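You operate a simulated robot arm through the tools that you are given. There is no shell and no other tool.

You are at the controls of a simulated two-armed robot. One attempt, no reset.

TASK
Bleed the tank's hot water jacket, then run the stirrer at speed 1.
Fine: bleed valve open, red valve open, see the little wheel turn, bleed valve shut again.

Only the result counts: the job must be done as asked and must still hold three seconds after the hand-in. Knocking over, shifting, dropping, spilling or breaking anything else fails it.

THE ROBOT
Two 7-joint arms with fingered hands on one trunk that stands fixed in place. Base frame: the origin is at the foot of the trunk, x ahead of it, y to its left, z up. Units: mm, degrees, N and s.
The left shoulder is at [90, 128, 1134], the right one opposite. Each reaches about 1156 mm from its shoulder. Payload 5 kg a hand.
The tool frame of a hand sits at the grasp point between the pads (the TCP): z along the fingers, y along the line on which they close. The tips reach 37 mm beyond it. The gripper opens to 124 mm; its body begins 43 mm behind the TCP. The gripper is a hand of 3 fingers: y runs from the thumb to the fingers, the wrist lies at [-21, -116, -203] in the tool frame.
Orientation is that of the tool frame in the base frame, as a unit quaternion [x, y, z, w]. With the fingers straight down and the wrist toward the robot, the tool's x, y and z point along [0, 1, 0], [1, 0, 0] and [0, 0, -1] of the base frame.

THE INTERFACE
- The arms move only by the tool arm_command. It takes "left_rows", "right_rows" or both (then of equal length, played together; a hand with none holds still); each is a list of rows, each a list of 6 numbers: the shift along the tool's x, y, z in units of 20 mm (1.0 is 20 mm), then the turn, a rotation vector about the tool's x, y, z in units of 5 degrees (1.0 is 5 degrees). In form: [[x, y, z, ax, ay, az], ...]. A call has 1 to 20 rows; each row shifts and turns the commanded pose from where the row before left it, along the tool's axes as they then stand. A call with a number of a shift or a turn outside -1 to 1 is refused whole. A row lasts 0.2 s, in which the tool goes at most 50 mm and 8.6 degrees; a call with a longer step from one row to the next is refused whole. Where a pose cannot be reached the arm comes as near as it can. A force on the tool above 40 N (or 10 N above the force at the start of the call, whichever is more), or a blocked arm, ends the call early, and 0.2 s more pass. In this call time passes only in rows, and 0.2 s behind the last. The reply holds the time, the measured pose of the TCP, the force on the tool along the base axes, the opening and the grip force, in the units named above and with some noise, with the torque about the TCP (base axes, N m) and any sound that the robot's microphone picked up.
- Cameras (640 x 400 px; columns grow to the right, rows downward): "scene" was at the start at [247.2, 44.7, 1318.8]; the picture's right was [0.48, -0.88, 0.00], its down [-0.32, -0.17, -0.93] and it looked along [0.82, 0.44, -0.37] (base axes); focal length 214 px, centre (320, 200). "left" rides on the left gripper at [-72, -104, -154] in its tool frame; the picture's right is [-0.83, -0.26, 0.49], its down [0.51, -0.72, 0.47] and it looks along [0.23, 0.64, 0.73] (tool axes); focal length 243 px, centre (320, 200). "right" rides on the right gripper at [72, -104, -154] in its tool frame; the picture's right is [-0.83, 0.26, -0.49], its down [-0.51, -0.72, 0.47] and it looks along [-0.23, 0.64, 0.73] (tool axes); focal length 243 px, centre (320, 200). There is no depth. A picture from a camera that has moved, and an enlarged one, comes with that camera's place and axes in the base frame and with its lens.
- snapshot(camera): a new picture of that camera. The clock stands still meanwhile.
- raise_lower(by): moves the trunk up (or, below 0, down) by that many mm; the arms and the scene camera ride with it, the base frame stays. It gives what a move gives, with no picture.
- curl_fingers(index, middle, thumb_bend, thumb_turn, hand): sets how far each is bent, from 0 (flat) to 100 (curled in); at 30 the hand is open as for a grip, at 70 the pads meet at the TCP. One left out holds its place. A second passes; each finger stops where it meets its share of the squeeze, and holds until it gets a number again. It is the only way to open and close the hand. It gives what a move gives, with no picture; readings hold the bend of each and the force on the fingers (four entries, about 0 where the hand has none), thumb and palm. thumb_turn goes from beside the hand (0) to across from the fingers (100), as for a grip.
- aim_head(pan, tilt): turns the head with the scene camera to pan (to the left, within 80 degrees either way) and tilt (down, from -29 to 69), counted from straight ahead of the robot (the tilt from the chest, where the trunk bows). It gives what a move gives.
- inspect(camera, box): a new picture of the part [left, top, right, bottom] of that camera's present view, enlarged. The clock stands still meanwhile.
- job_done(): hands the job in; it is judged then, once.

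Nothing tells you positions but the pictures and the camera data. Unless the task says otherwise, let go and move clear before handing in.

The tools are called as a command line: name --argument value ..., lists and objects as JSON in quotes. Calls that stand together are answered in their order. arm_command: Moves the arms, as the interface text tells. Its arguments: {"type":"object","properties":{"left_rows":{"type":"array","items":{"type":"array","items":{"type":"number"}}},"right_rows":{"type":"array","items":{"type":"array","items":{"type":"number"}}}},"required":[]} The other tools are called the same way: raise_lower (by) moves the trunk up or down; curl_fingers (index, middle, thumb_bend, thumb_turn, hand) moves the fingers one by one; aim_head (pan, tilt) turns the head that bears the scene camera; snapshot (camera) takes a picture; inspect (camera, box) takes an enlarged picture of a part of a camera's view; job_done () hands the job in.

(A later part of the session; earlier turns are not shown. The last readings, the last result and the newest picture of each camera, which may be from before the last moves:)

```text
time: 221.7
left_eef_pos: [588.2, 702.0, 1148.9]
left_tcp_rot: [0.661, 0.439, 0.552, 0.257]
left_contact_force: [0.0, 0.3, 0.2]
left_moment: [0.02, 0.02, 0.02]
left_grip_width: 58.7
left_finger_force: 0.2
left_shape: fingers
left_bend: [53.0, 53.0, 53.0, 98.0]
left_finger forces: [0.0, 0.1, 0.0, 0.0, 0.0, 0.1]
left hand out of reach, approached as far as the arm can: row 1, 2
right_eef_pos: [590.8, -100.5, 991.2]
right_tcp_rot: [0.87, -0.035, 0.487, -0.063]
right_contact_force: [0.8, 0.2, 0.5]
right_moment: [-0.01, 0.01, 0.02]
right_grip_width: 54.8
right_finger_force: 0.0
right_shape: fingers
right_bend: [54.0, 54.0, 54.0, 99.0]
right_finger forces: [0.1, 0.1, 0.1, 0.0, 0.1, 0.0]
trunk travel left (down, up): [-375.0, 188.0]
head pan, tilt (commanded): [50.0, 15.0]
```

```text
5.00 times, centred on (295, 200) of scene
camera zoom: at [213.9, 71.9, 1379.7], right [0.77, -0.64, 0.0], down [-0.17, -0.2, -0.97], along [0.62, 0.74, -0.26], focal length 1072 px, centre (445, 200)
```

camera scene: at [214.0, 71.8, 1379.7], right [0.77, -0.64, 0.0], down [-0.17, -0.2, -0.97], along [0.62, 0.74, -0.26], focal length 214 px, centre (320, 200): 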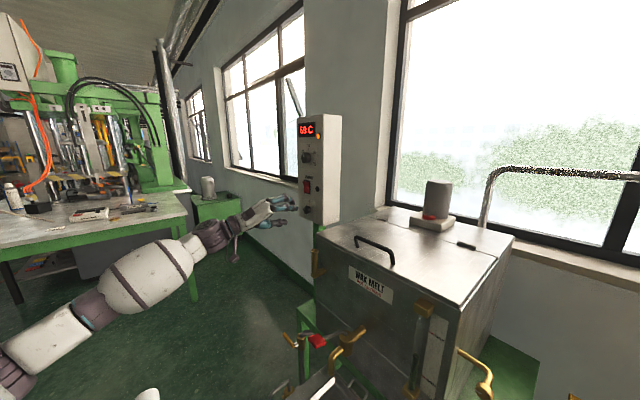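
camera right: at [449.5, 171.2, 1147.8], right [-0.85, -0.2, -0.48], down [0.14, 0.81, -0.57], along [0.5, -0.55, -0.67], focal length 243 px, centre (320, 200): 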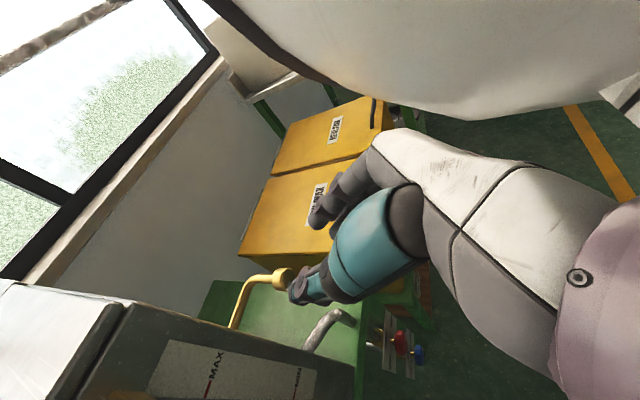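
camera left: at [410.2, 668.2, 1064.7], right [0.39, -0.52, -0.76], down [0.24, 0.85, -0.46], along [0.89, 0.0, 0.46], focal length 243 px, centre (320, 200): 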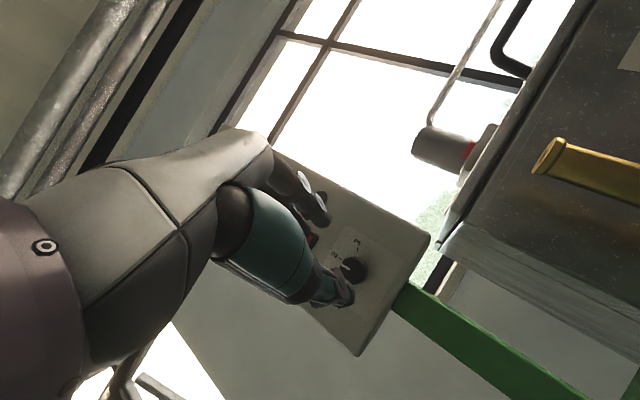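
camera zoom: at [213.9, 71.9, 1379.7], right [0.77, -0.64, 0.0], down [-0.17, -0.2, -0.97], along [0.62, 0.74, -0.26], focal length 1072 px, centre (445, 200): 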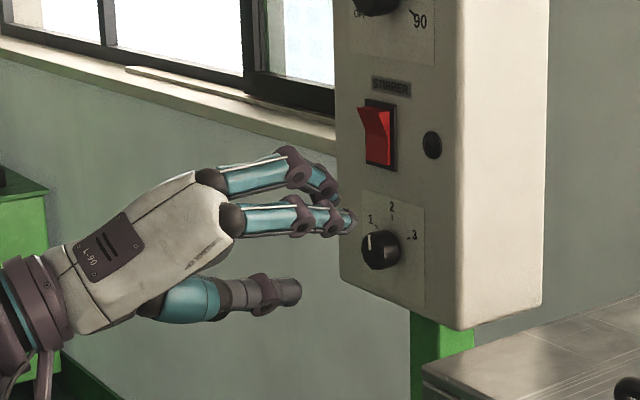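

Reaching forward pushes the hand up, so a lower shoulder suits this better. I lower the trunk 80 mm and come back up with the hand.

raise_lower --by -80

arm_command --left_rows '[[0.4, 0.7, -0.1, 0, 0, 0], [0.4, 0.7, -0.1, 0, 0, 0], [0.4, 0.7, -0.1, 0, 0, 0]]'

inspect --camera "scene" --box '[230, 130, 360, 230]'

```text
time: 222.8
left_eef_pos: [594.6, 702.4, 1043.0]
left_tcp_rot: [0.677, 0.447, 0.532, 0.244]
left_contact_force: [-0.3, -0.6, 0.5]
left_moment: [0.01, 0.03, 0.02]
left_grip_width: 58.9
left_finger_force: 0.1
left_shape: fingers
left_bend: [53.0, 53.0, 53.0, 98.0]
left_finger forces: [0.0, 0.0, 0.0, 0.0, 0.1, 0.1]
right_eef_pos: [590.3, -99.3, 911.3]
right_tcp_rot: [0.871, -0.035, 0.487, -0.063]
right_contact_force: [0.9, 0.3, 0.0]
right_moment: [0.02, 0.02, 0.0]
right_grip_width: 54.7
right_finger_force: 0.0
right_shape: fingers
right_bend: [54.0, 54.0, 54.0, 99.0]
right_finger forces: [0.0, 0.1, 0.0, 0.1, 0.1, 0.1]
trunk travel left (down, up): [-295.0, 268.0]
head pan, tilt (commanded): [50.0, 15.0]
```

```text
time: 223.6
left_eef_pos: [605.0, 702.1, 1091.4]
left_tcp_rot: [0.677, 0.447, 0.532, 0.244]
left_contact_force: [-0.3, 0.2, 0.4]
left_moment: [0.05, -0.03, -0.01]
left_grip_width: 59.0
left_finger_force: 0.1
left_shape: fingers
left_bend: [53.0, 53.0, 53.0, 98.0]
left_finger forces: [0.0, 0.0, 0.0, 0.1, 0.0, 0.1]
right_eef_pos: [590.9, -100.7, 911.1]
right_tcp_rot: [0.871, -0.035, 0.487, -0.062]
right_contact_force: [-0.3, 0.5, -0.5]
right_moment: [0.0, 0.01, -0.03]
right_grip_width: 54.5
right_finger_force: 0.2
right_shape: fingers
right_bend: [54.0, 54.0, 54.0, 99.0]
right_finger forces: [0.1, 0.0, 0.1, 0.0, 0.0, 0.0]
trunk travel left (down, up): [-295.0, 268.0]
head pan, tilt (commanded): [50.0, 15.0]
```

```text
4.00 times, centred on (295, 180) of scene
camera zoom: at [233.1, 71.8, 1299.2], right [0.77, -0.64, 0.0], down [-0.17, -0.2, -0.97], along [0.62, 0.74, -0.26], focal length 858 px, centre (420, 280)
```

zoom: 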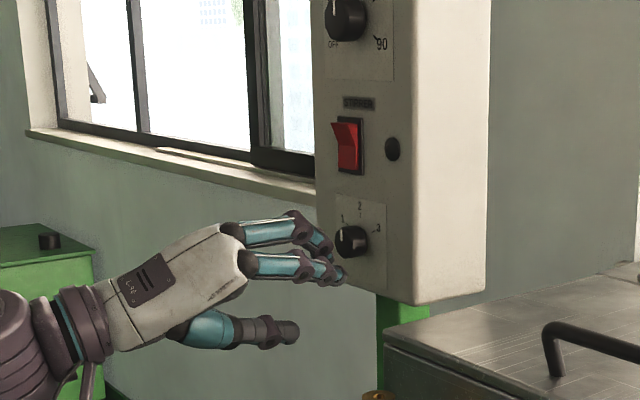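

Reachable now. I try pitching the fingers up to exactly forward.

arm_command --left_rows '[[0, 0, 0, -1, 0.1, -0.02], [0, 0, 0, -1, 0.1, -0.02], [0, 0, 0, -1, 0.1, -0.02], [0, 0, 0, -1, 0.1, -0.02]]'

inspect --camera "scene" --box '[230, 130, 360, 230]'

```text
time: 224.6
left_eef_pos: [604.5, 701.3, 1092.4]
left_tcp_rot: [0.672, 0.437, 0.541, 0.255]
left_contact_force: [-0.5, -0.1, -0.2]
left_moment: [0.02, -0.02, 0.0]
left_grip_width: 58.8
left_finger_force: 0.1
left_shape: fingers
left_bend: [53.0, 53.0, 53.0, 98.0]
left_finger forces: [0.0, 0.0, 0.1, 0.0, 0.0, 0.1]
left hand out of reach, approached as far as the arm can: row 2, 3, 4
right_eef_pos: [590.5, -101.9, 910.6]
right_tcp_rot: [0.871, -0.035, 0.486, -0.062]
right_contact_force: [0.5, 0.2, 0.0]
right_moment: [-0.04, 0.0, -0.01]
right_grip_width: 54.7
right_finger_force: 0.0
right_shape: fingers
right_bend: [54.0, 54.0, 54.0, 99.0]
right_finger forces: [0.0, 0.0, 0.0, 0.0, 0.0, 0.0]
trunk travel left (down, up): [-295.0, 268.0]
head pan, tilt (commanded): [50.0, 15.0]
```

```text
4.00 times, centred on (295, 180) of scene
camera zoom: at [232.9, 72.0, 1299.3], right [0.77, -0.64, 0.0], down [-0.17, -0.2, -0.97], along [0.62, 0.74, -0.26], focal length 858 px, centre (420, 280)
```

zoom: 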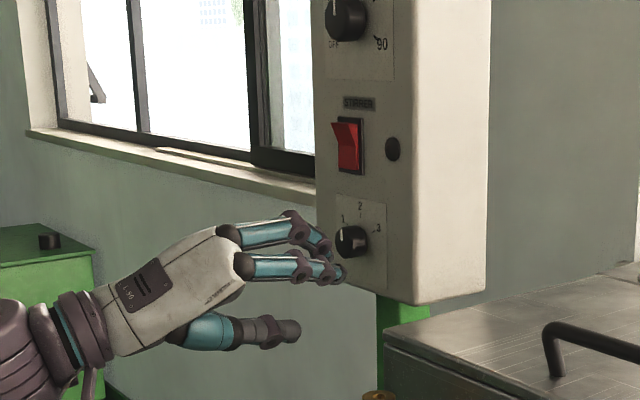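

The pitch stops about 17° below horizontal, which is acceptable. I test the counter-clockwise roll needed for the knob, in the air.

arm_command --left_rows '[[0, 0, 0, -0.033, -0.311, -0.95], [0, 0, 0, -0.033, -0.311, -0.95], [0, 0, 0, -0.033, -0.311, -0.95], [0, 0, 0, -0.033, -0.311, -0.95], [0, 0, 0, -0.033, -0.311, -0.95], [0, 0, 0, -0.033, -0.311, -0.95], [0, 0, 0, -0.033, -0.311, -0.95], [0, 0, 0, -0.033, -0.311, -0.95], [0, 0, 0, -0.033, -0.311, -0.95], [0, 0, 0, -0.033, -0.311, -0.95], [0, 0, 0, -0.033, -0.311, -0.95], [0, 0, 0, -0.033, -0.311, -0.95], [0, 0, 0, -0.033, -0.311, -0.95]]'

inspect --camera "scene" --box '[230, 130, 360, 230]'

```text
time: 227.4
left_eef_pos: [579.6, 720.4, 1079.0]
left_tcp_rot: [0.466, 0.657, 0.238, 0.543]
left_contact_force: [0.8, -0.5, 0.2]
left_moment: [0.0, -0.03, 0.02]
left_grip_width: 58.6
left_finger_force: 0.1
left_shape: fingers
left_bend: [53.0, 53.0, 53.0, 98.0]
left_finger forces: [0.0, 0.1, 0.1, 0.0, 0.0, 0.1]
left hand out of reach, approached as far as the arm can: row 1, 2, 3, 4, 5, 7, 8
right_eef_pos: [590.5, -101.0, 910.4]
right_tcp_rot: [0.87, -0.035, 0.487, -0.062]
right_contact_force: [0.1, 0.0, 0.3]
right_moment: [-0.01, 0.04, -0.01]
right_grip_width: 54.9
right_finger_force: 0.0
right_shape: fingers
right_bend: [54.0, 54.0, 54.0, 99.0]
right_finger forces: [0.1, 0.0, 0.0, 0.0, 0.0, 0.0]
trunk travel left (down, up): [-295.0, 268.0]
head pan, tilt (commanded): [50.0, 15.0]
```

```text
4.00 times, centred on (295, 180) of scene
camera zoom: at [232.8, 71.7, 1299.3], right [0.77, -0.64, 0.0], down [-0.17, -0.2, -0.97], along [0.62, 0.74, -0.26], focal length 858 px, centre (420, 280)
```

zoom: 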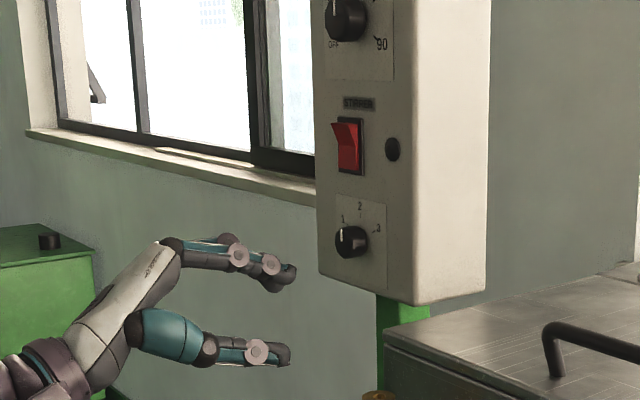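

The later half is comfortable and the clockwise start is the strained part, so I'll start from wrist-straight-below instead. Testing a bit further counter-clockwise.

arm_command --left_rows '[[0, 0, 0, -0.033, -0.311, -0.95], [0, 0, 0, -0.033, -0.311, -0.95], [0, 0, 0, -0.033, -0.311, -0.95], [0, 0, 0, -0.033, -0.311, -0.95], [0, 0, 0, -0.033, -0.311, -0.95], [0, 0, 0, -0.033, -0.311, -0.95]]'

arm_command --left_rows '[[0.12, 0.6, 0.5, 0, 0, 0], [0.12, 0.6, 0.5, 0, 0, 0], [0.12, 0.6, 0.5, 0, 0, 0]]'

inspect --camera "scene" --box '[230, 130, 360, 230]'

```text
time: 228.8
left_eef_pos: [579.7, 721.4, 1078.7]
left_tcp_rot: [0.303, 0.703, 0.065, 0.64]
left_contact_force: [-0.2, 1.2, 0.0]
left_moment: [0.0, -0.02, 0.01]
left_grip_width: 58.8
left_finger_force: 0.1
left_shape: fingers
left_bend: [53.0, 53.0, 53.0, 98.0]
left_finger forces: [0.0, 0.0, 0.0, 0.1, 0.0, 0.0]
right_eef_pos: [591.2, -99.7, 911.0]
right_tcp_rot: [0.871, -0.035, 0.486, -0.062]
right_contact_force: [-0.6, -0.9, -0.7]
right_moment: [0.0, -0.04, 0.01]
right_grip_width: 54.4
right_finger_force: 0.1
right_shape: fingers
right_bend: [54.0, 54.0, 54.0, 99.0]
right_finger forces: [0.1, 0.0, 0.0, 0.1, 0.0, 0.0]
trunk travel left (down, up): [-295.0, 268.0]
head pan, tilt (commanded): [50.0, 15.0]
```

```text
time: 229.6
left_eef_pos: [621.2, 744.5, 1084.6]
left_tcp_rot: [0.303, 0.703, 0.066, 0.64]
left_contact_force: [0.3, -0.1, -0.8]
left_moment: [-0.01, -0.01, 0.01]
left_grip_width: 58.7
left_finger_force: 0.1
left_shape: fingers
left_bend: [53.0, 53.0, 53.0, 98.0]
left_finger forces: [0.1, 0.0, 0.0, 0.0, 0.0, 0.0]
right_eef_pos: [591.6, -100.0, 910.7]
right_tcp_rot: [0.871, -0.035, 0.486, -0.063]
right_contact_force: [1.2, 0.3, 0.4]
right_moment: [-0.01, -0.01, 0.02]
right_grip_width: 54.8
right_finger_force: 0.1
right_shape: fingers
right_bend: [54.0, 54.0, 54.0, 99.0]
right_finger forces: [0.0, 0.0, 0.0, 0.1, 0.0, 0.0]
trunk travel left (down, up): [-295.0, 268.0]
head pan, tilt (commanded): [50.0, 15.0]
```

```text
4.00 times, centred on (295, 180) of scene
camera zoom: at [233.7, 72.2, 1299.1], right [0.77, -0.64, 0.0], down [-0.17, -0.2, -0.97], along [0.62, 0.74, -0.26], focal length 858 px, centre (420, 280)
```

zoom: 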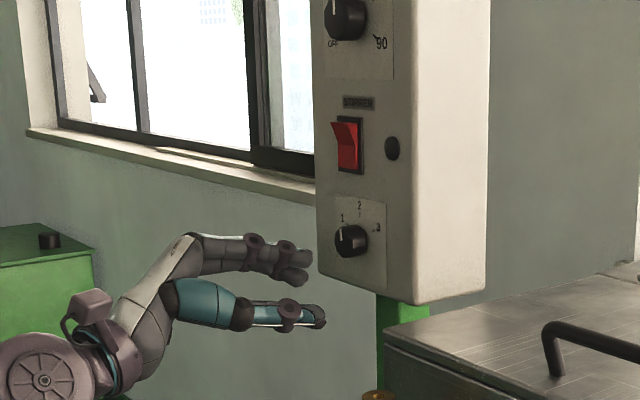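

Comfortable. Here I try again to bring the fingers exactly forward.

arm_command --left_rows '[[0, 0, 0, -1, 0, 0], [0, 0, 0, -1, 0, 0], [0, 0, 0, -1, 0, 0], [0, 0, 0, -1, 0, 0]]'

inspect --camera "scene" --box '[230, 130, 360, 230]'

snapshot --camera "left"

```text
time: 230.6
left_eef_pos: [619.5, 744.8, 1084.5]
left_tcp_rot: [0.187, 0.681, 0.186, 0.683]
left_contact_force: [-0.2, -0.8, 0.4]
left_moment: [0.02, -0.01, 0.0]
left_grip_width: 58.6
left_finger_force: 0.1
left_shape: fingers
left_bend: [53.0, 53.0, 53.0, 98.0]
left_finger forces: [0.0, 0.0, 0.0, 0.0, 0.0, 0.0]
right_eef_pos: [590.6, -100.2, 911.4]
right_tcp_rot: [0.871, -0.036, 0.486, -0.062]
right_contact_force: [-0.3, 0.6, -0.1]
right_moment: [0.04, -0.01, 0.01]
right_grip_width: 54.9
right_finger_force: 0.0
right_shape: fingers
right_bend: [54.0, 54.0, 54.0, 99.0]
right_finger forces: [0.0, 0.0, 0.0, 0.0, 0.0, 0.0]
trunk travel left (down, up): [-295.0, 268.0]
head pan, tilt (commanded): [50.0, 15.0]
```

```text
4.00 times, centred on (295, 180) of scene
camera zoom: at [233.6, 72.1, 1299.1], right [0.77, -0.64, 0.0], down [-0.17, -0.2, -0.97], along [0.62, 0.74, -0.26], focal length 858 px, centre (420, 280)
```

zoom: 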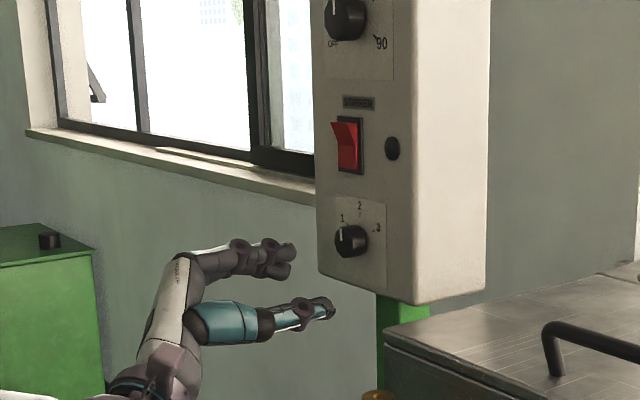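

```text
taken
camera left: at [465.7, 618.9, 1091.9], right [0.49, -0.65, 0.58], down [0.47, -0.36, -0.8], along [0.73, 0.67, 0.13], focal length 243 px, centre (320, 200)
```

left: 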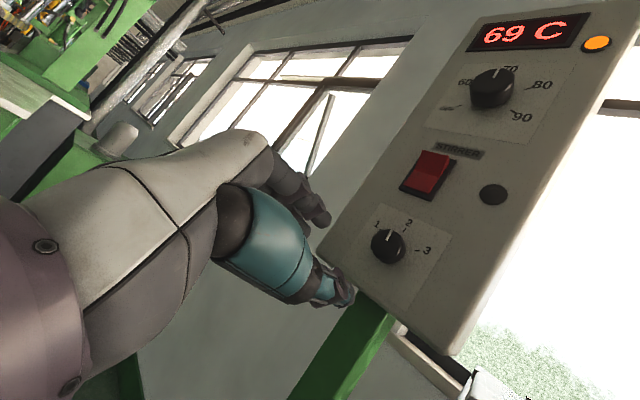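

Now the fingers point exactly forward. I test a 60° counter-clockwise roll from here.

arm_command --left_rows '[[0, 0, 0, 0, 0, -1], [0, 0, 0, 0, 0, -1], [0, 0, 0, 0, 0, -1], [0, 0, 0, 0, 0, -1], [0, 0, 0, 0, 0, -1], [0, 0, 0, 0, 0, -1], [0, 0, 0, 0, 0, -1], [0, 0, 0, 0, 0, -1], [0, 0, 0, 0, 0, -1], [0, 0, 0, 0, 0, -1], [0, 0, 0, 0, 0, -1], [0, 0, 0, 0, 0, -1]]'

inspect --camera "scene" --box '[230, 130, 360, 230]'

```text
time: 233.2
left_eef_pos: [620.6, 745.5, 1083.9]
left_tcp_rot: [-0.178, 0.684, -0.18, 0.684]
left_contact_force: [0.2, -0.4, -0.3]
left_moment: [-0.02, 0.05, -0.02]
left_grip_width: 58.5
left_finger_force: 0.1
left_shape: fingers
left_bend: [53.0, 53.0, 53.0, 98.0]
left_finger forces: [0.0, 0.0, 0.0, 0.1, 0.0, 0.1]
right_eef_pos: [591.4, -100.1, 911.1]
right_tcp_rot: [0.871, -0.035, 0.487, -0.062]
right_contact_force: [-0.6, -0.7, 0.1]
right_moment: [-0.02, 0.0, 0.02]
right_grip_width: 54.8
right_finger_force: 0.2
right_shape: fingers
right_bend: [54.0, 54.0, 54.0, 99.0]
right_finger forces: [0.1, 0.0, 0.1, 0.1, 0.0, 0.1]
trunk travel left (down, up): [-295.0, 268.0]
head pan, tilt (commanded): [50.0, 15.0]
```

```text
4.00 times, centred on (295, 180) of scene
camera zoom: at [233.4, 72.3, 1299.2], right [0.77, -0.64, 0.0], down [-0.17, -0.2, -0.97], along [0.62, 0.74, -0.26], focal length 858 px, centre (420, 280)
```

zoom: 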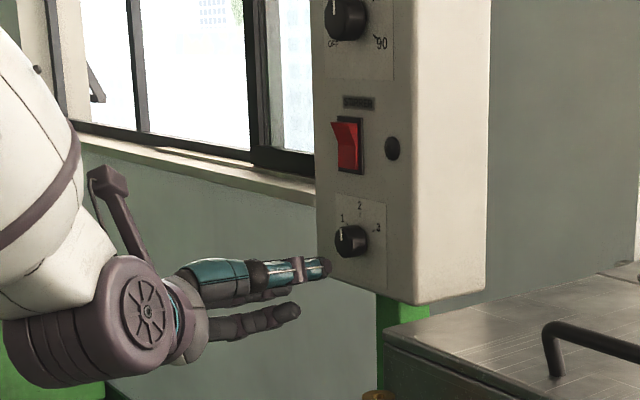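

The 60° stroke is fully reachable. I roll back to the start and measure the knob once more with the left camera.

arm_command --left_rows '[[0, 0, 0, 0, 0, 1], [0, 0, 0, 0, 0, 1], [0, 0, 0, 0, 0, 1], [0, 0, 0, 0, 0, 1], [0, 0, 0, 0, 0, 1], [0, 0, 0, 0, 0, 1], [0, 0, 0, 0, 0, 1], [0, 0, 0, 0, 0, 1], [0, 0, 0, 0, 0, 1], [0, 0, 0, 0, 0, 1], [0, 0, 0, 0, 0, 1], [0, 0, 0, 0, 0, 1]]'

inspect --camera "left" --box '[340, 190, 460, 290]'

inspect --camera "scene" --box '[295, 150, 355, 210]'

```text
time: 235.8
left_eef_pos: [619.0, 745.0, 1083.4]
left_tcp_rot: [0.187, 0.681, 0.187, 0.683]
left_contact_force: [-0.2, -0.7, 0.3]
left_moment: [0.02, -0.02, -0.03]
left_grip_width: 58.6
left_finger_force: 0.1
left_shape: fingers
left_bend: [53.0, 53.0, 53.0, 98.0]
left_finger forces: [0.1, 0.0, 0.1, 0.0, 0.0, 0.0]
right_eef_pos: [590.4, -99.6, 912.4]
right_tcp_rot: [0.87, -0.036, 0.488, -0.062]
right_contact_force: [-0.3, 0.0, 0.4]
right_moment: [-0.02, -0.01, -0.02]
right_grip_width: 54.6
right_finger_force: 0.0
right_shape: fingers
right_bend: [54.0, 54.0, 54.0, 99.0]
right_finger forces: [0.1, 0.1, 0.0, 0.0, 0.0, 0.1]
trunk travel left (down, up): [-295.0, 268.0]
head pan, tilt (commanded): [50.0, 15.0]
```

```text
4.00 times, centred on (400, 240) of left
camera zoom: at [464.8, 619.6, 1091.7], right [0.49, -0.65, 0.58], down [0.47, -0.36, -0.8], along [0.73, 0.67, 0.13], focal length 970 px, centre (0, 40)
```

zoom: 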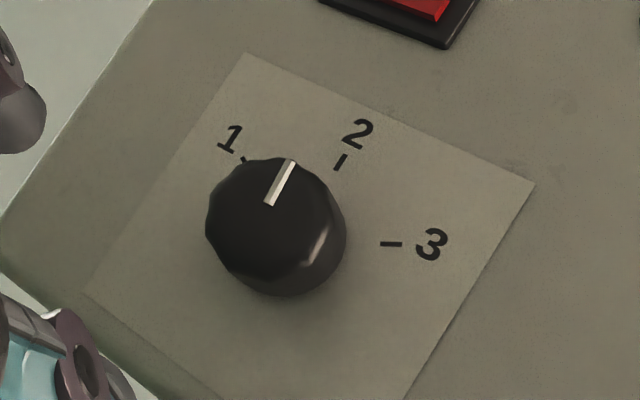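

```text
6.67 times, centred on (325, 180) of scene
camera zoom: at [232.9, 72.6, 1299.2], right [0.77, -0.64, 0.0], down [-0.17, -0.2, -0.97], along [0.62, 0.74, -0.26], focal length 1430 px, centre (287, 333)
```

zoom: 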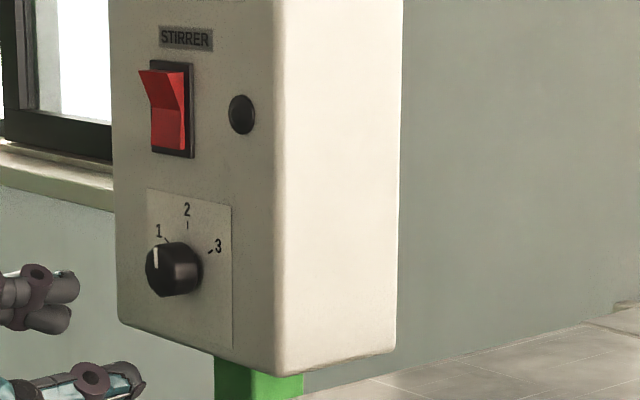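

The dial centre works out at y=717, z=1124.6 (ticks 1 and 3 symmetric about it), knob face near x=683. I line the hand up with that axis, tips still 20 mm short.

arm_command --left_rows '[[-0.83, -0.05, 0.05, 0, 0, 0], [-0.83, -0.05, 0.05, 0, 0, 0], [-0.83, -0.05, 0.05, 0, 0, 0]]'

snapshot --camera "left"

inspect --camera "scene" --box '[275, 150, 345, 210]'

```text
time: 236.6
left_eef_pos: [621.3, 716.7, 1127.8]
left_tcp_rot: [0.187, 0.681, 0.187, 0.683]
left_contact_force: [-0.4, 0.2, -0.7]
left_moment: [-0.01, -0.03, 0.02]
left_grip_width: 58.6
left_finger_force: 0.0
left_shape: fingers
left_bend: [53.0, 53.0, 53.0, 98.0]
left_finger forces: [0.0, 0.1, 0.0, 0.1, 0.0, 0.0]
right_eef_pos: [590.1, -100.5, 910.6]
right_tcp_rot: [0.871, -0.034, 0.486, -0.063]
right_contact_force: [-0.6, -0.5, 1.0]
right_moment: [-0.03, 0.01, 0.02]
right_grip_width: 54.5
right_finger_force: 0.0
right_shape: fingers
right_bend: [54.0, 54.0, 54.0, 99.0]
right_finger forces: [0.0, 0.0, 0.0, 0.0, 0.1, 0.1]
trunk travel left (down, up): [-295.0, 268.0]
head pan, tilt (commanded): [50.0, 15.0]
```

```text
taken
camera left: at [467.5, 590.7, 1134.3], right [0.49, -0.65, 0.58], down [0.47, -0.36, -0.8], along [0.73, 0.67, 0.13], focal length 243 px, centre (320, 200)
```

left: 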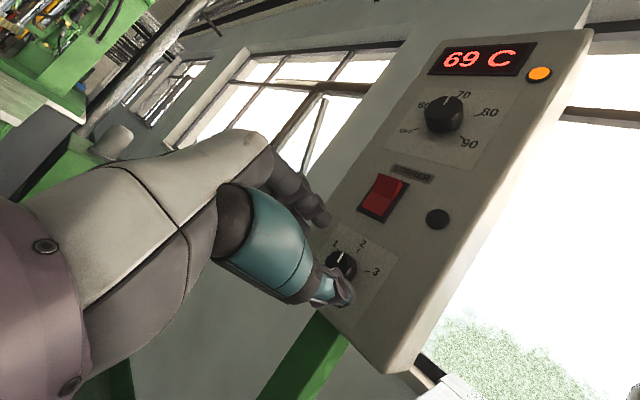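

```text
6.67 times, centred on (310, 180) of scene
camera zoom: at [232.4, 71.4, 1299.4], right [0.77, -0.64, 0.0], down [-0.17, -0.2, -0.97], along [0.62, 0.74, -0.26], focal length 1430 px, centre (387, 333)
```

zoom: 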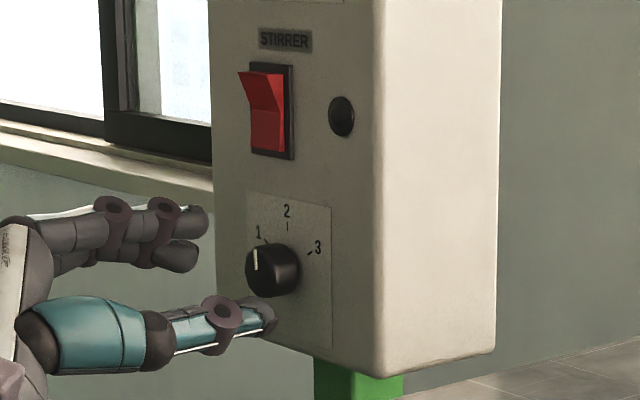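

Well aligned: fingers upper-left, thumb lower-right of the knob. I advance 31 mm and close gently.

arm_command --left_rows '[[0.065, -0.03, 0.78, 0, 0, 0], [0.065, -0.03, 0.78, 0, 0, 0]]'

curl_fingers --hand "left" --index 68 --middle 68 --thumb_bend 68

inspect --camera "scene" --box '[275, 150, 345, 210]'

inspect --camera "left" --box '[250, 170, 400, 310]'

```text
time: 237.2
left_eef_pos: [654.4, 719.4, 1121.1]
left_tcp_rot: [0.187, 0.682, 0.187, 0.683]
left_contact_force: [0.8, 0.5, -0.5]
left_moment: [-0.03, 0.02, 0.0]
left_grip_width: 58.7
left_finger_force: 0.0
left_shape: fingers
left_bend: [53.0, 53.0, 53.0, 98.0]
left_finger forces: [0.1, 0.1, 0.0, 0.0, 0.0, 0.0]
right_eef_pos: [592.2, -100.5, 911.2]
right_tcp_rot: [0.871, -0.035, 0.487, -0.063]
right_contact_force: [0.0, 0.5, 0.0]
right_moment: [-0.01, -0.01, -0.02]
right_grip_width: 54.8
right_finger_force: 0.1
right_shape: fingers
right_bend: [54.0, 54.0, 54.0, 99.0]
right_finger forces: [0.1, 0.1, 0.0, 0.0, 0.1, 0.0]
trunk travel left (down, up): [-295.0, 268.0]
head pan, tilt (commanded): [50.0, 15.0]
```

```text
time: 238.2
left_eef_pos: [654.1, 718.9, 1121.6]
left_tcp_rot: [0.187, 0.681, 0.187, 0.683]
left_contact_force: [1.1, -1.1, 0.6]
left_moment: [0.01, -0.01, 0.03]
left_grip_width: 29.7
left_finger_force: 6.1
left_shape: fingers
left_bend: [63.0, 68.0, 63.0, 97.0]
left_finger forces: [5.5, 0.2, 0.0, 0.1, 6.3, 0.0]
right_eef_pos: [590.8, -99.5, 910.3]
right_tcp_rot: [0.871, -0.036, 0.486, -0.062]
right_contact_force: [0.0, 0.7, 0.3]
right_moment: [0.01, -0.02, -0.01]
right_grip_width: 54.8
right_finger_force: 0.0
right_shape: fingers
right_bend: [54.0, 54.0, 54.0, 99.0]
right_finger forces: [0.0, 0.0, 0.0, 0.1, 0.0, 0.0]
trunk travel left (down, up): [-295.0, 268.0]
head pan, tilt (commanded): [50.0, 15.0]
```

```text
6.67 times, centred on (310, 180) of scene
camera zoom: at [233.1, 71.9, 1299.2], right [0.77, -0.64, 0.0], down [-0.17, -0.2, -0.97], along [0.62, 0.74, -0.26], focal length 1430 px, centre (387, 333)
```

zoom: 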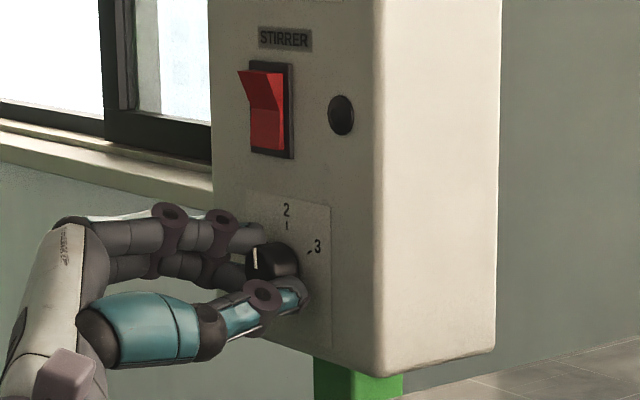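

```text
2.86 times, centred on (325, 240) of left
camera zoom: at [500.0, 592.1, 1130.0], right [0.49, -0.65, 0.58], down [0.47, -0.36, -0.8], along [0.73, 0.67, 0.13], focal length 693 px, centre (306, 86)
```

zoom: 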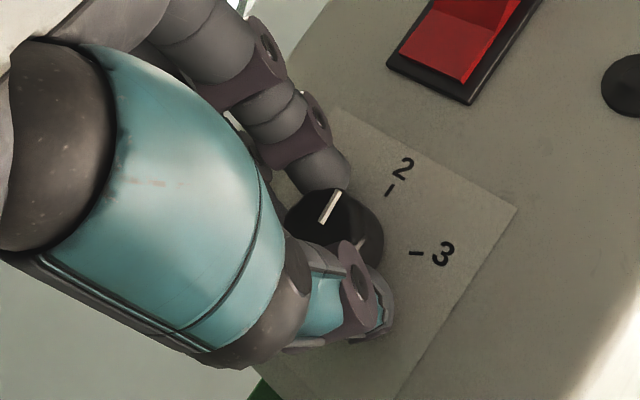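

Index and thumb hold the knob (width 30 mm). I squeeze a bit more and turn counter-clockwise in steps, watching the pointer.

curl_fingers --hand "left" --index 72 --middle 68 --thumb_bend 72

arm_command --left_rows '[[0, -0.016, 0, 0, 0, -1], [0, -0.016, 0, 0, 0, -1], [0, -0.016, 0, 0, 0, -1], [0, -0.016, 0, 0, 0, -1], [0, -0.016, 0, 0, 0, -1]]'

inspect --camera "left" --box '[280, 180, 400, 290]'

inspect --camera "scene" --box '[285, 160, 335, 205]'

```text
time: 239.2
left_eef_pos: [655.2, 717.5, 1122.5]
left_tcp_rot: [0.187, 0.682, 0.187, 0.682]
left_contact_force: [2.0, -1.6, 0.0]
left_moment: [0.04, 0.07, -0.04]
left_grip_width: 28.6
left_finger_force: 11.1
left_shape: fingers
left_bend: [62.0, 68.0, 64.0, 97.0]
left_finger forces: [10.2, 0.0, 0.1, 0.0, 12.2, 0.1]
right_eef_pos: [590.1, -99.3, 911.3]
right_tcp_rot: [0.871, -0.035, 0.487, -0.063]
right_contact_force: [-0.6, -0.3, -0.8]
right_moment: [0.0, -0.01, -0.04]
right_grip_width: 54.9
right_finger_force: 0.1
right_shape: fingers
right_bend: [54.0, 54.0, 54.0, 99.0]
right_finger forces: [0.0, 0.0, 0.0, 0.0, 0.0, 0.1]
trunk travel left (down, up): [-295.0, 268.0]
head pan, tilt (commanded): [50.0, 15.0]
```

```text
time: 240.4
left_eef_pos: [653.9, 715.9, 1121.5]
left_tcp_rot: [0.066, 0.704, 0.064, 0.704]
left_contact_force: [6.4, -1.2, 0.1]
left_moment: [0.01, 0.08, -0.04]
left_grip_width: 28.7
left_finger_force: 10.9
left_shape: fingers
left_bend: [61.0, 68.0, 64.0, 97.0]
left_finger forces: [9.7, 0.2, 0.0, 0.1, 11.8, 0.0]
left hand out of reach, approached as far as the arm can: row 5
right_eef_pos: [590.6, -100.2, 910.9]
right_tcp_rot: [0.871, -0.034, 0.487, -0.062]
right_contact_force: [-0.2, 0.2, -0.3]
right_moment: [0.0, 0.02, 0.0]
right_grip_width: 54.6
right_finger_force: 0.1
right_shape: fingers
right_bend: [54.0, 54.0, 54.0, 99.0]
right_finger forces: [0.0, 0.1, 0.0, 0.1, 0.1, 0.0]
trunk travel left (down, up): [-295.0, 268.0]
head pan, tilt (commanded): [50.0, 15.0]
```

```text
3.64 times, centred on (340, 235) of left
camera zoom: at [499.9, 601.7, 1172.1], right [0.49, -0.41, 0.77], down [0.47, -0.62, -0.63], along [0.73, 0.67, -0.11], focal length 882 px, centre (247, 73)
```

zoom: 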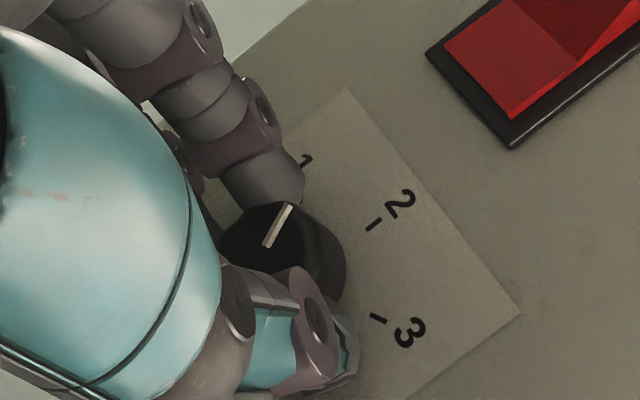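

```text
8.89 times, centred on (310, 182) of scene
camera zoom: at [233.6, 72.3, 1299.1], right [0.77, -0.64, 0.0], down [-0.17, -0.2, -0.97], along [0.62, 0.74, -0.26], focal length 1906 px, centre (409, 356)
```

zoom: 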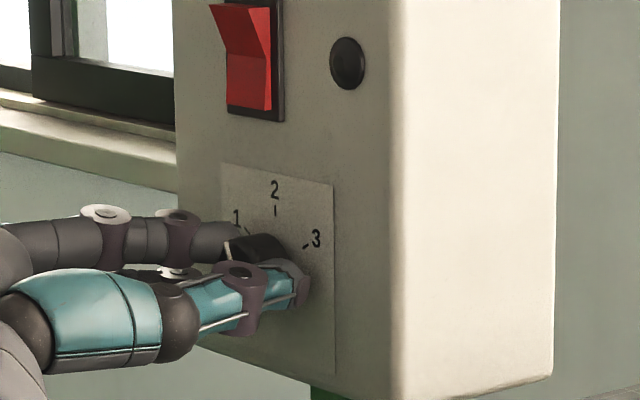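

About 20° turned so far; the last row was at the edge of reach. I try a little more.

arm_command --left_rows '[[0, 0, 0, 0, 0, -1], [0, 0, 0, 0, 0, -1]]'

inspect --camera "left" --box '[280, 180, 400, 290]'

```text
time: 241.0
left_eef_pos: [633.7, 736.7, 1120.2]
left_tcp_rot: [0.031, 0.706, 0.036, 0.706]
left_contact_force: [1.0, -0.6, 0.1]
left_moment: [0.02, -0.02, 0.01]
left_grip_width: 2.2
left_finger_force: 0.0
left_shape: fingers
left_bend: [71.0, 68.0, 71.0, 97.0]
left_finger forces: [0.1, 0.0, 0.0, 0.0, 0.0, 0.0]
left hand out of reach, approached as far as the arm can: row 1, 2
right_eef_pos: [592.2, -100.9, 910.5]
right_tcp_rot: [0.871, -0.035, 0.485, -0.063]
right_contact_force: [0.4, 0.6, -0.2]
right_moment: [0.02, -0.02, 0.05]
right_grip_width: 54.6
right_finger_force: 0.2
right_shape: fingers
right_bend: [54.0, 54.0, 54.0, 99.0]
right_finger forces: [0.0, 0.0, 0.0, 0.0, 0.0, 0.1]
trunk travel left (down, up): [-295.0, 268.0]
head pan, tilt (commanded): [50.0, 15.0]
```

```text
3.64 times, centred on (340, 235) of left
camera zoom: at [480.3, 624.9, 1180.8], right [0.5, -0.34, 0.8], down [0.48, -0.67, -0.57], along [0.73, 0.67, -0.17], focal length 882 px, centre (247, 73)
```

zoom: 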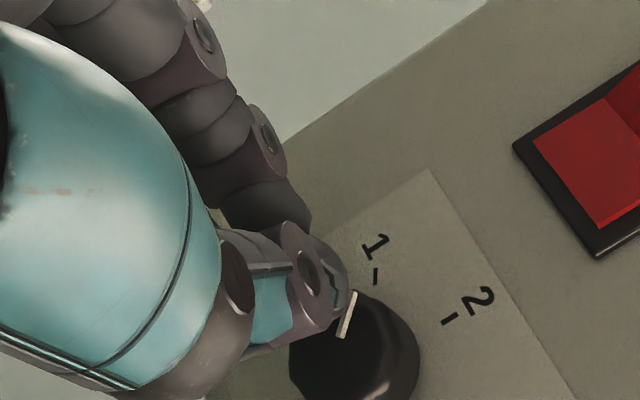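

The fingers slid off as the arm ran out of reach. I open, back off slightly and read the pointer.

curl_fingers --hand "left" --index 53 --middle 53 --thumb_bend 53

arm_command --left_rows '[[0, 0, -0.9, 0, 0, 0], [0, 0, -0.9, 0, 0, 0]]'

inspect --camera "left" --box '[300, 180, 440, 310]'

inspect --camera "scene" --box '[285, 160, 335, 205]'

```text
time: 242.0
left_eef_pos: [633.1, 738.4, 1120.9]
left_tcp_rot: [0.031, 0.706, 0.036, 0.707]
left_contact_force: [-0.6, 0.7, 0.3]
left_moment: [0.02, -0.01, 0.0]
left_grip_width: 57.9
left_finger_force: 0.1
left_shape: fingers
left_bend: [53.0, 53.0, 53.0, 97.0]
left_finger forces: [0.0, 0.0, 0.0, 0.0, 0.0, 0.1]
right_eef_pos: [590.2, -100.8, 911.4]
right_tcp_rot: [0.871, -0.035, 0.487, -0.063]
right_contact_force: [-0.7, 0.0, -1.0]
right_moment: [-0.01, -0.02, 0.02]
right_grip_width: 54.7
right_finger_force: 0.1
right_shape: fingers
right_bend: [54.0, 54.0, 54.0, 99.0]
right_finger forces: [0.0, 0.0, 0.1, 0.0, 0.0, 0.1]
trunk travel left (down, up): [-295.0, 268.0]
head pan, tilt (commanded): [50.0, 15.0]
```

```text
time: 242.6
left_eef_pos: [596.1, 737.6, 1119.5]
left_tcp_rot: [0.031, 0.706, 0.036, 0.707]
left_contact_force: [0.3, 1.3, -0.2]
left_moment: [0.01, -0.02, -0.01]
left_grip_width: 58.0
left_finger_force: 0.0
left_shape: fingers
left_bend: [53.0, 53.0, 53.0, 97.0]
left_finger forces: [0.1, 0.0, 0.0, 0.1, 0.0, 0.1]
right_eef_pos: [589.3, -100.2, 911.4]
right_tcp_rot: [0.871, -0.035, 0.487, -0.063]
right_contact_force: [-0.7, 0.1, 0.0]
right_moment: [0.0, 0.0, -0.03]
right_grip_width: 54.7
right_finger_force: 0.1
right_shape: fingers
right_bend: [54.0, 54.0, 54.0, 99.0]
right_finger forces: [0.0, 0.1, 0.0, 0.0, 0.1, 0.1]
trunk travel left (down, up): [-295.0, 268.0]
head pan, tilt (commanded): [50.0, 15.0]
```

```text
3.08 times, centred on (370, 245) of left
camera zoom: at [442.1, 626.6, 1180.3], right [0.49, -0.34, 0.8], down [0.48, -0.67, -0.57], along [0.73, 0.67, -0.17], focal length 746 px, centre (166, 62)
```

zoom: 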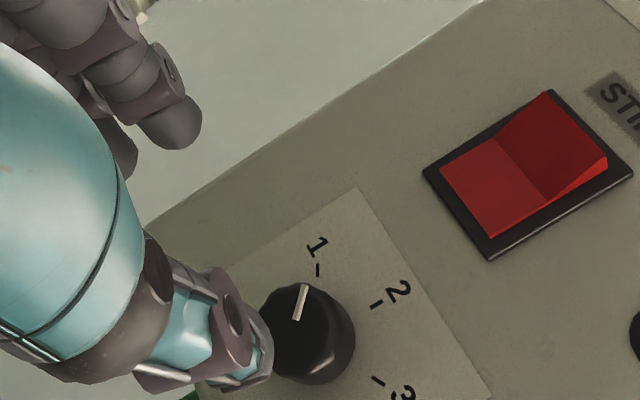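

```text
8.89 times, centred on (310, 182) of scene
camera zoom: at [232.6, 72.0, 1299.4], right [0.77, -0.64, 0.0], down [-0.17, -0.2, -0.97], along [0.62, 0.74, -0.26], focal length 1906 px, centre (409, 356)
```

zoom: 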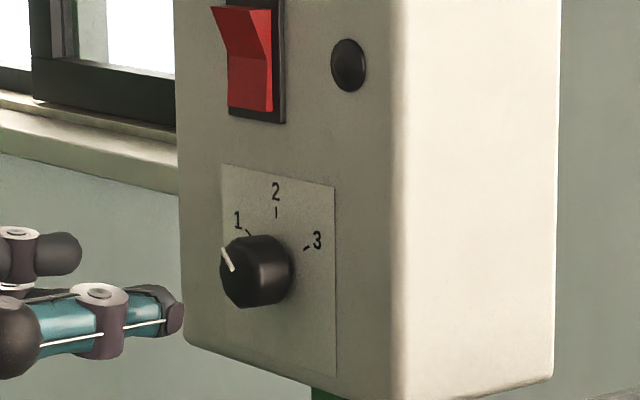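

Reading the geometry, the pointer is now at about -48°, and "1" is at -60°, so roughly 12° more is needed. I roll the hand back to the comfortable start and regrip for a short final turn.

arm_command --left_rows '[[0, 0, 0, 0, 0, 1], [0, 0, 0, 0, 0, 1], [0, 0, 0, 0, 0, 1], [0, 0, 0, 0, 0, 1], [0, 0, 0, 0, 0, 1], [0, 0, 0, 0, 0, 1]]'

inspect --camera "left" --box '[320, 170, 460, 300]'

```text
time: 244.0
left_eef_pos: [596.2, 739.0, 1119.3]
left_tcp_rot: [0.212, 0.674, 0.217, 0.674]
left_contact_force: [-0.1, -0.7, -0.2]
left_moment: [0.02, 0.04, -0.01]
left_grip_width: 57.7
left_finger_force: 0.0
left_shape: fingers
left_bend: [53.0, 53.0, 53.0, 97.0]
left_finger forces: [0.1, 0.1, 0.0, 0.0, 0.1, 0.0]
right_eef_pos: [591.0, -98.8, 910.6]
right_tcp_rot: [0.87, -0.035, 0.487, -0.063]
right_contact_force: [0.8, 0.1, -0.3]
right_moment: [0.02, 0.02, 0.03]
right_grip_width: 54.7
right_finger_force: 0.0
right_shape: fingers
right_bend: [54.0, 54.0, 54.0, 99.0]
right_finger forces: [0.0, 0.1, 0.1, 0.0, 0.1, 0.0]
trunk travel left (down, up): [-295.0, 268.0]
head pan, tilt (commanded): [50.0, 15.0]
```

```text
3.08 times, centred on (390, 235) of left
camera zoom: at [442.5, 610.4, 1117.4], right [0.5, -0.69, 0.53], down [0.48, -0.29, -0.83], along [0.73, 0.66, 0.18], focal length 746 px, centre (105, 92)
```

zoom: 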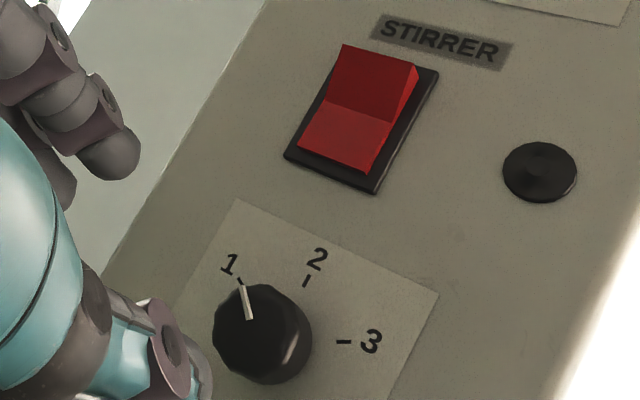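

Re-measured from here the pointer stands at about -45°, so it needs about 15° more to reach 1. Realigning with the dial axis and approaching again.

arm_command --left_rows '[[-0.43, -0.38, 0.6, 0, 0, 0], [-0.43, -0.38, 0.6, 0, 0, 0]]'

inspect --camera "scene" --box '[285, 160, 335, 205]'

```text
time: 244.6
left_eef_pos: [619.0, 714.1, 1125.1]
left_tcp_rot: [0.212, 0.674, 0.218, 0.673]
left_contact_force: [0.4, 0.2, -0.1]
left_moment: [-0.01, 0.02, -0.02]
left_grip_width: 58.1
left_finger_force: 0.1
left_shape: fingers
left_bend: [53.0, 53.0, 53.0, 97.0]
left_finger forces: [0.0, 0.0, 0.1, 0.0, 0.0, 0.0]
right_eef_pos: [590.4, -100.0, 911.3]
right_tcp_rot: [0.871, -0.035, 0.486, -0.062]
right_contact_force: [0.2, 0.2, -1.3]
right_moment: [0.03, 0.02, 0.0]
right_grip_width: 54.7
right_finger_force: 0.0
right_shape: fingers
right_bend: [54.0, 54.0, 54.0, 99.0]
right_finger forces: [0.1, 0.1, 0.0, 0.1, 0.0, 0.0]
trunk travel left (down, up): [-295.0, 268.0]
head pan, tilt (commanded): [50.0, 15.0]
```

```text
8.89 times, centred on (310, 182) of scene
camera zoom: at [233.1, 72.1, 1299.2], right [0.77, -0.64, 0.0], down [-0.17, -0.2, -0.97], along [0.62, 0.74, -0.26], focal length 1906 px, centre (409, 356)
```

zoom: 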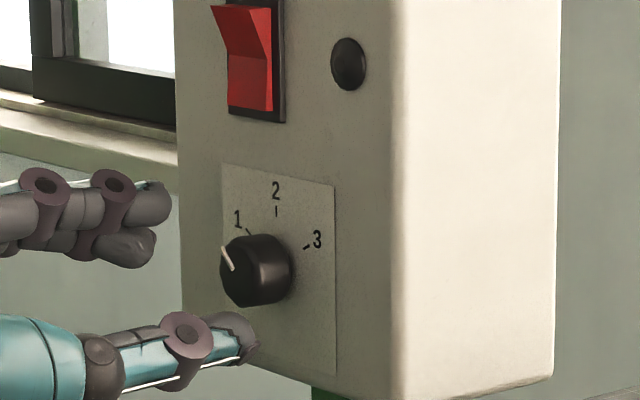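

arm_command --left_rows '[[0.04, 0.06, 0.88, 0, 0, 0], [0.04, 0.06, 0.88, 0, 0, 0]]'

curl_fingers --hand "left" --index 72 --middle 60 --thumb_bend 72

arm_command --left_rows '[[0, 0, 0, 0, 0, -0.9], [0, 0, 0, 0, 0, -0.9]]'

inspect --camera "left" --box '[280, 180, 400, 290]'

inspect --camera "scene" --box '[285, 160, 335, 205]'

```text
time: 245.2
left_eef_pos: [655.5, 718.4, 1125.3]
left_tcp_rot: [0.213, 0.673, 0.217, 0.674]
left_contact_force: [-0.6, -0.1, 0.2]
left_moment: [-0.01, 0.02, 0.0]
left_grip_width: 57.8
left_finger_force: 0.0
left_shape: fingers
left_bend: [53.0, 53.0, 53.0, 97.0]
left_finger forces: [0.0, 0.1, 0.1, 0.0, 0.0, 0.1]
right_eef_pos: [590.0, -100.1, 911.7]
right_tcp_rot: [0.871, -0.035, 0.487, -0.062]
right_contact_force: [-0.1, 0.0, 0.4]
right_moment: [-0.02, 0.04, 0.03]
right_grip_width: 54.9
right_finger_force: 0.1
right_shape: fingers
right_bend: [54.0, 54.0, 54.0, 99.0]
right_finger forces: [0.0, 0.0, 0.1, 0.1, 0.0, 0.1]
trunk travel left (down, up): [-295.0, 268.0]
head pan, tilt (commanded): [50.0, 15.0]
```

```text
time: 246.2
left_eef_pos: [655.3, 717.5, 1125.9]
left_tcp_rot: [0.213, 0.673, 0.217, 0.674]
left_contact_force: [2.0, -4.9, -2.8]
left_moment: [-0.02, 0.08, -0.2]
left_grip_width: 26.9
left_finger_force: 11.2
left_shape: fingers
left_bend: [62.0, 60.0, 64.0, 97.0]
left_finger forces: [8.9, 0.1, 0.0, 0.0, 13.1, 0.0]
right_eef_pos: [590.3, -100.1, 911.7]
right_tcp_rot: [0.871, -0.035, 0.486, -0.063]
right_contact_force: [-0.8, -0.1, -0.4]
right_moment: [-0.03, 0.02, 0.01]
right_grip_width: 54.9
right_finger_force: 0.0
right_shape: fingers
right_bend: [54.0, 54.0, 54.0, 99.0]
right_finger forces: [0.0, 0.0, 0.0, 0.0, 0.0, 0.1]
trunk travel left (down, up): [-295.0, 268.0]
head pan, tilt (commanded): [50.0, 15.0]
```

```text
time: 246.8
left_eef_pos: [656.6, 716.9, 1124.3]
left_tcp_rot: [0.159, 0.688, 0.164, 0.688]
left_contact_force: [3.7, -2.2, -1.4]
left_moment: [-0.01, 0.11, -0.1]
left_grip_width: 26.6
left_finger_force: 9.5
left_shape: fingers
left_bend: [71.0, 60.0, 64.0, 97.0]
left_finger forces: [8.9, 0.0, 0.0, 0.1, 11.7, 0.0]
right_eef_pos: [591.0, -98.5, 910.6]
right_tcp_rot: [0.87, -0.035, 0.487, -0.063]
right_contact_force: [-0.4, 0.3, 1.4]
right_moment: [-0.01, 0.03, 0.02]
right_grip_width: 54.9
right_finger_force: 0.1
right_shape: fingers
right_bend: [54.0, 54.0, 54.0, 99.0]
right_finger forces: [0.0, 0.0, 0.1, 0.0, 0.1, 0.1]
trunk travel left (down, up): [-295.0, 268.0]
head pan, tilt (commanded): [50.0, 15.0]
```

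```text
3.64 times, centred on (340, 235) of left
camera zoom: at [502.6, 590.9, 1143.3], right [0.5, -0.6, 0.63], down [0.47, -0.42, -0.77], along [0.73, 0.68, 0.08], focal length 882 px, centre (247, 73)
```

zoom: 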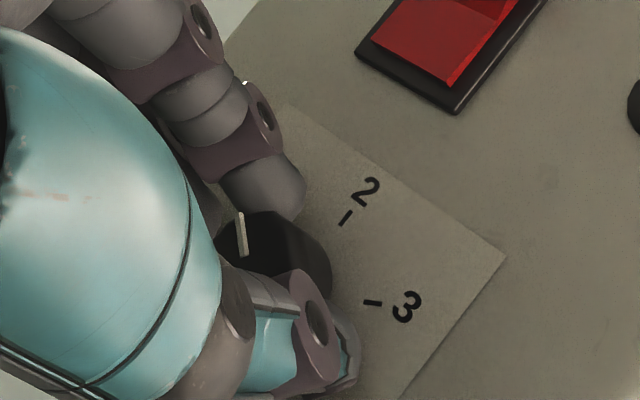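

```text
8.89 times, centred on (310, 182) of scene
camera zoom: at [233.5, 71.9, 1299.2], right [0.77, -0.64, 0.0], down [-0.17, -0.2, -0.97], along [0.62, 0.74, -0.26], focal length 1906 px, centre (409, 356)
```

zoom: 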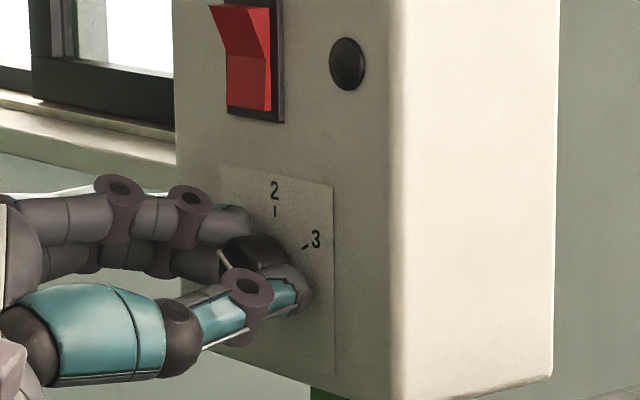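

The pointer is at about -51° now. Another 9°.

arm_command --left_rows '[[0, 0, 0, 0, 0, -0.9], [0, 0, 0, 0, 0, -0.9]]'

inspect --camera "left" --box '[280, 180, 400, 290]'

inspect --camera "scene" --box '[285, 160, 335, 205]'

```text
time: 247.4
left_eef_pos: [656.5, 717.0, 1126.6]
left_tcp_rot: [0.104, 0.699, 0.109, 0.699]
left_contact_force: [2.5, -4.0, -0.3]
left_moment: [0.06, 0.05, -0.17]
left_grip_width: 26.3
left_finger_force: 11.2
left_shape: fingers
left_bend: [71.0, 60.0, 64.0, 98.0]
left_finger forces: [10.1, 0.0, 0.0, 0.0, 11.9, 0.1]
right_eef_pos: [590.8, -100.5, 910.7]
right_tcp_rot: [0.87, -0.035, 0.487, -0.062]
right_contact_force: [0.4, 0.5, 0.5]
right_moment: [0.0, -0.01, -0.01]
right_grip_width: 54.8
right_finger_force: 0.1
right_shape: fingers
right_bend: [54.0, 54.0, 54.0, 99.0]
right_finger forces: [0.0, 0.0, 0.0, 0.0, 0.0, 0.0]
trunk travel left (down, up): [-295.0, 268.0]
head pan, tilt (commanded): [50.0, 15.0]
```

```text
3.64 times, centred on (340, 235) of left
camera zoom: at [502.6, 595.0, 1162.7], right [0.49, -0.49, 0.71], down [0.48, -0.53, -0.7], along [0.73, 0.69, -0.03], focal length 882 px, centre (247, 73)
```

zoom: 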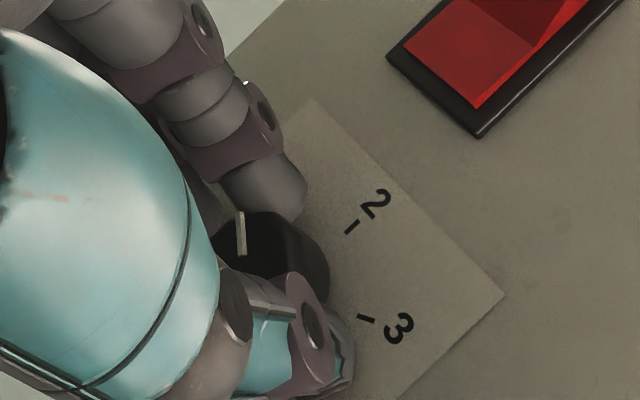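

```text
8.89 times, centred on (310, 182) of scene
camera zoom: at [233.4, 71.5, 1299.2], right [0.77, -0.64, 0.0], down [-0.17, -0.2, -0.97], along [0.62, 0.74, -0.26], focal length 1906 px, centre (409, 356)
```

zoom: 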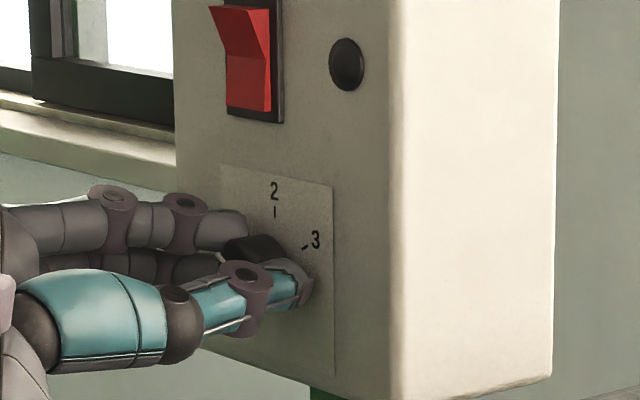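

Pointer about -58° by this view (with perhaps 3° of bias). One small nudge more.

arm_command --left_rows '[[0, 0, 0, 0, 0, -0.8]]'

inspect --camera "left" --box '[280, 180, 400, 290]'

```text
time: 247.8
left_eef_pos: [655.9, 716.7, 1125.4]
left_tcp_rot: [0.081, 0.702, 0.085, 0.703]
left_contact_force: [6.5, -3.4, 2.9]
left_moment: [0.12, -0.06, -0.11]
left_grip_width: 26.6
left_finger_force: 11.2
left_shape: fingers
left_bend: [71.0, 60.0, 64.0, 98.0]
left_finger forces: [12.2, 0.0, 0.0, 0.0, 10.9, 0.1]
right_eef_pos: [590.9, -100.5, 911.2]
right_tcp_rot: [0.871, -0.035, 0.487, -0.063]
right_contact_force: [0.3, -0.1, 0.3]
right_moment: [-0.02, -0.02, -0.02]
right_grip_width: 54.6
right_finger_force: 0.0
right_shape: fingers
right_bend: [54.0, 54.0, 54.0, 99.0]
right_finger forces: [0.0, 0.0, 0.0, 0.1, 0.0, 0.0]
trunk travel left (down, up): [-295.0, 268.0]
head pan, tilt (commanded): [50.0, 15.0]
```

```text
3.64 times, centred on (340, 235) of left
camera zoom: at [502.4, 597.5, 1170.9], right [0.49, -0.44, 0.75], down [0.48, -0.58, -0.66], along [0.73, 0.68, -0.08], focal length 882 px, centre (247, 73)
```

zoom: 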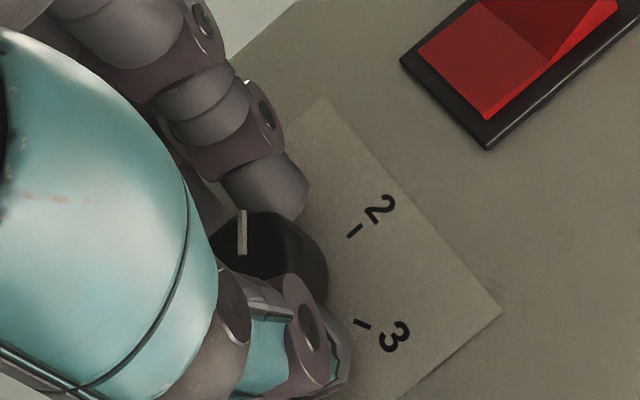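

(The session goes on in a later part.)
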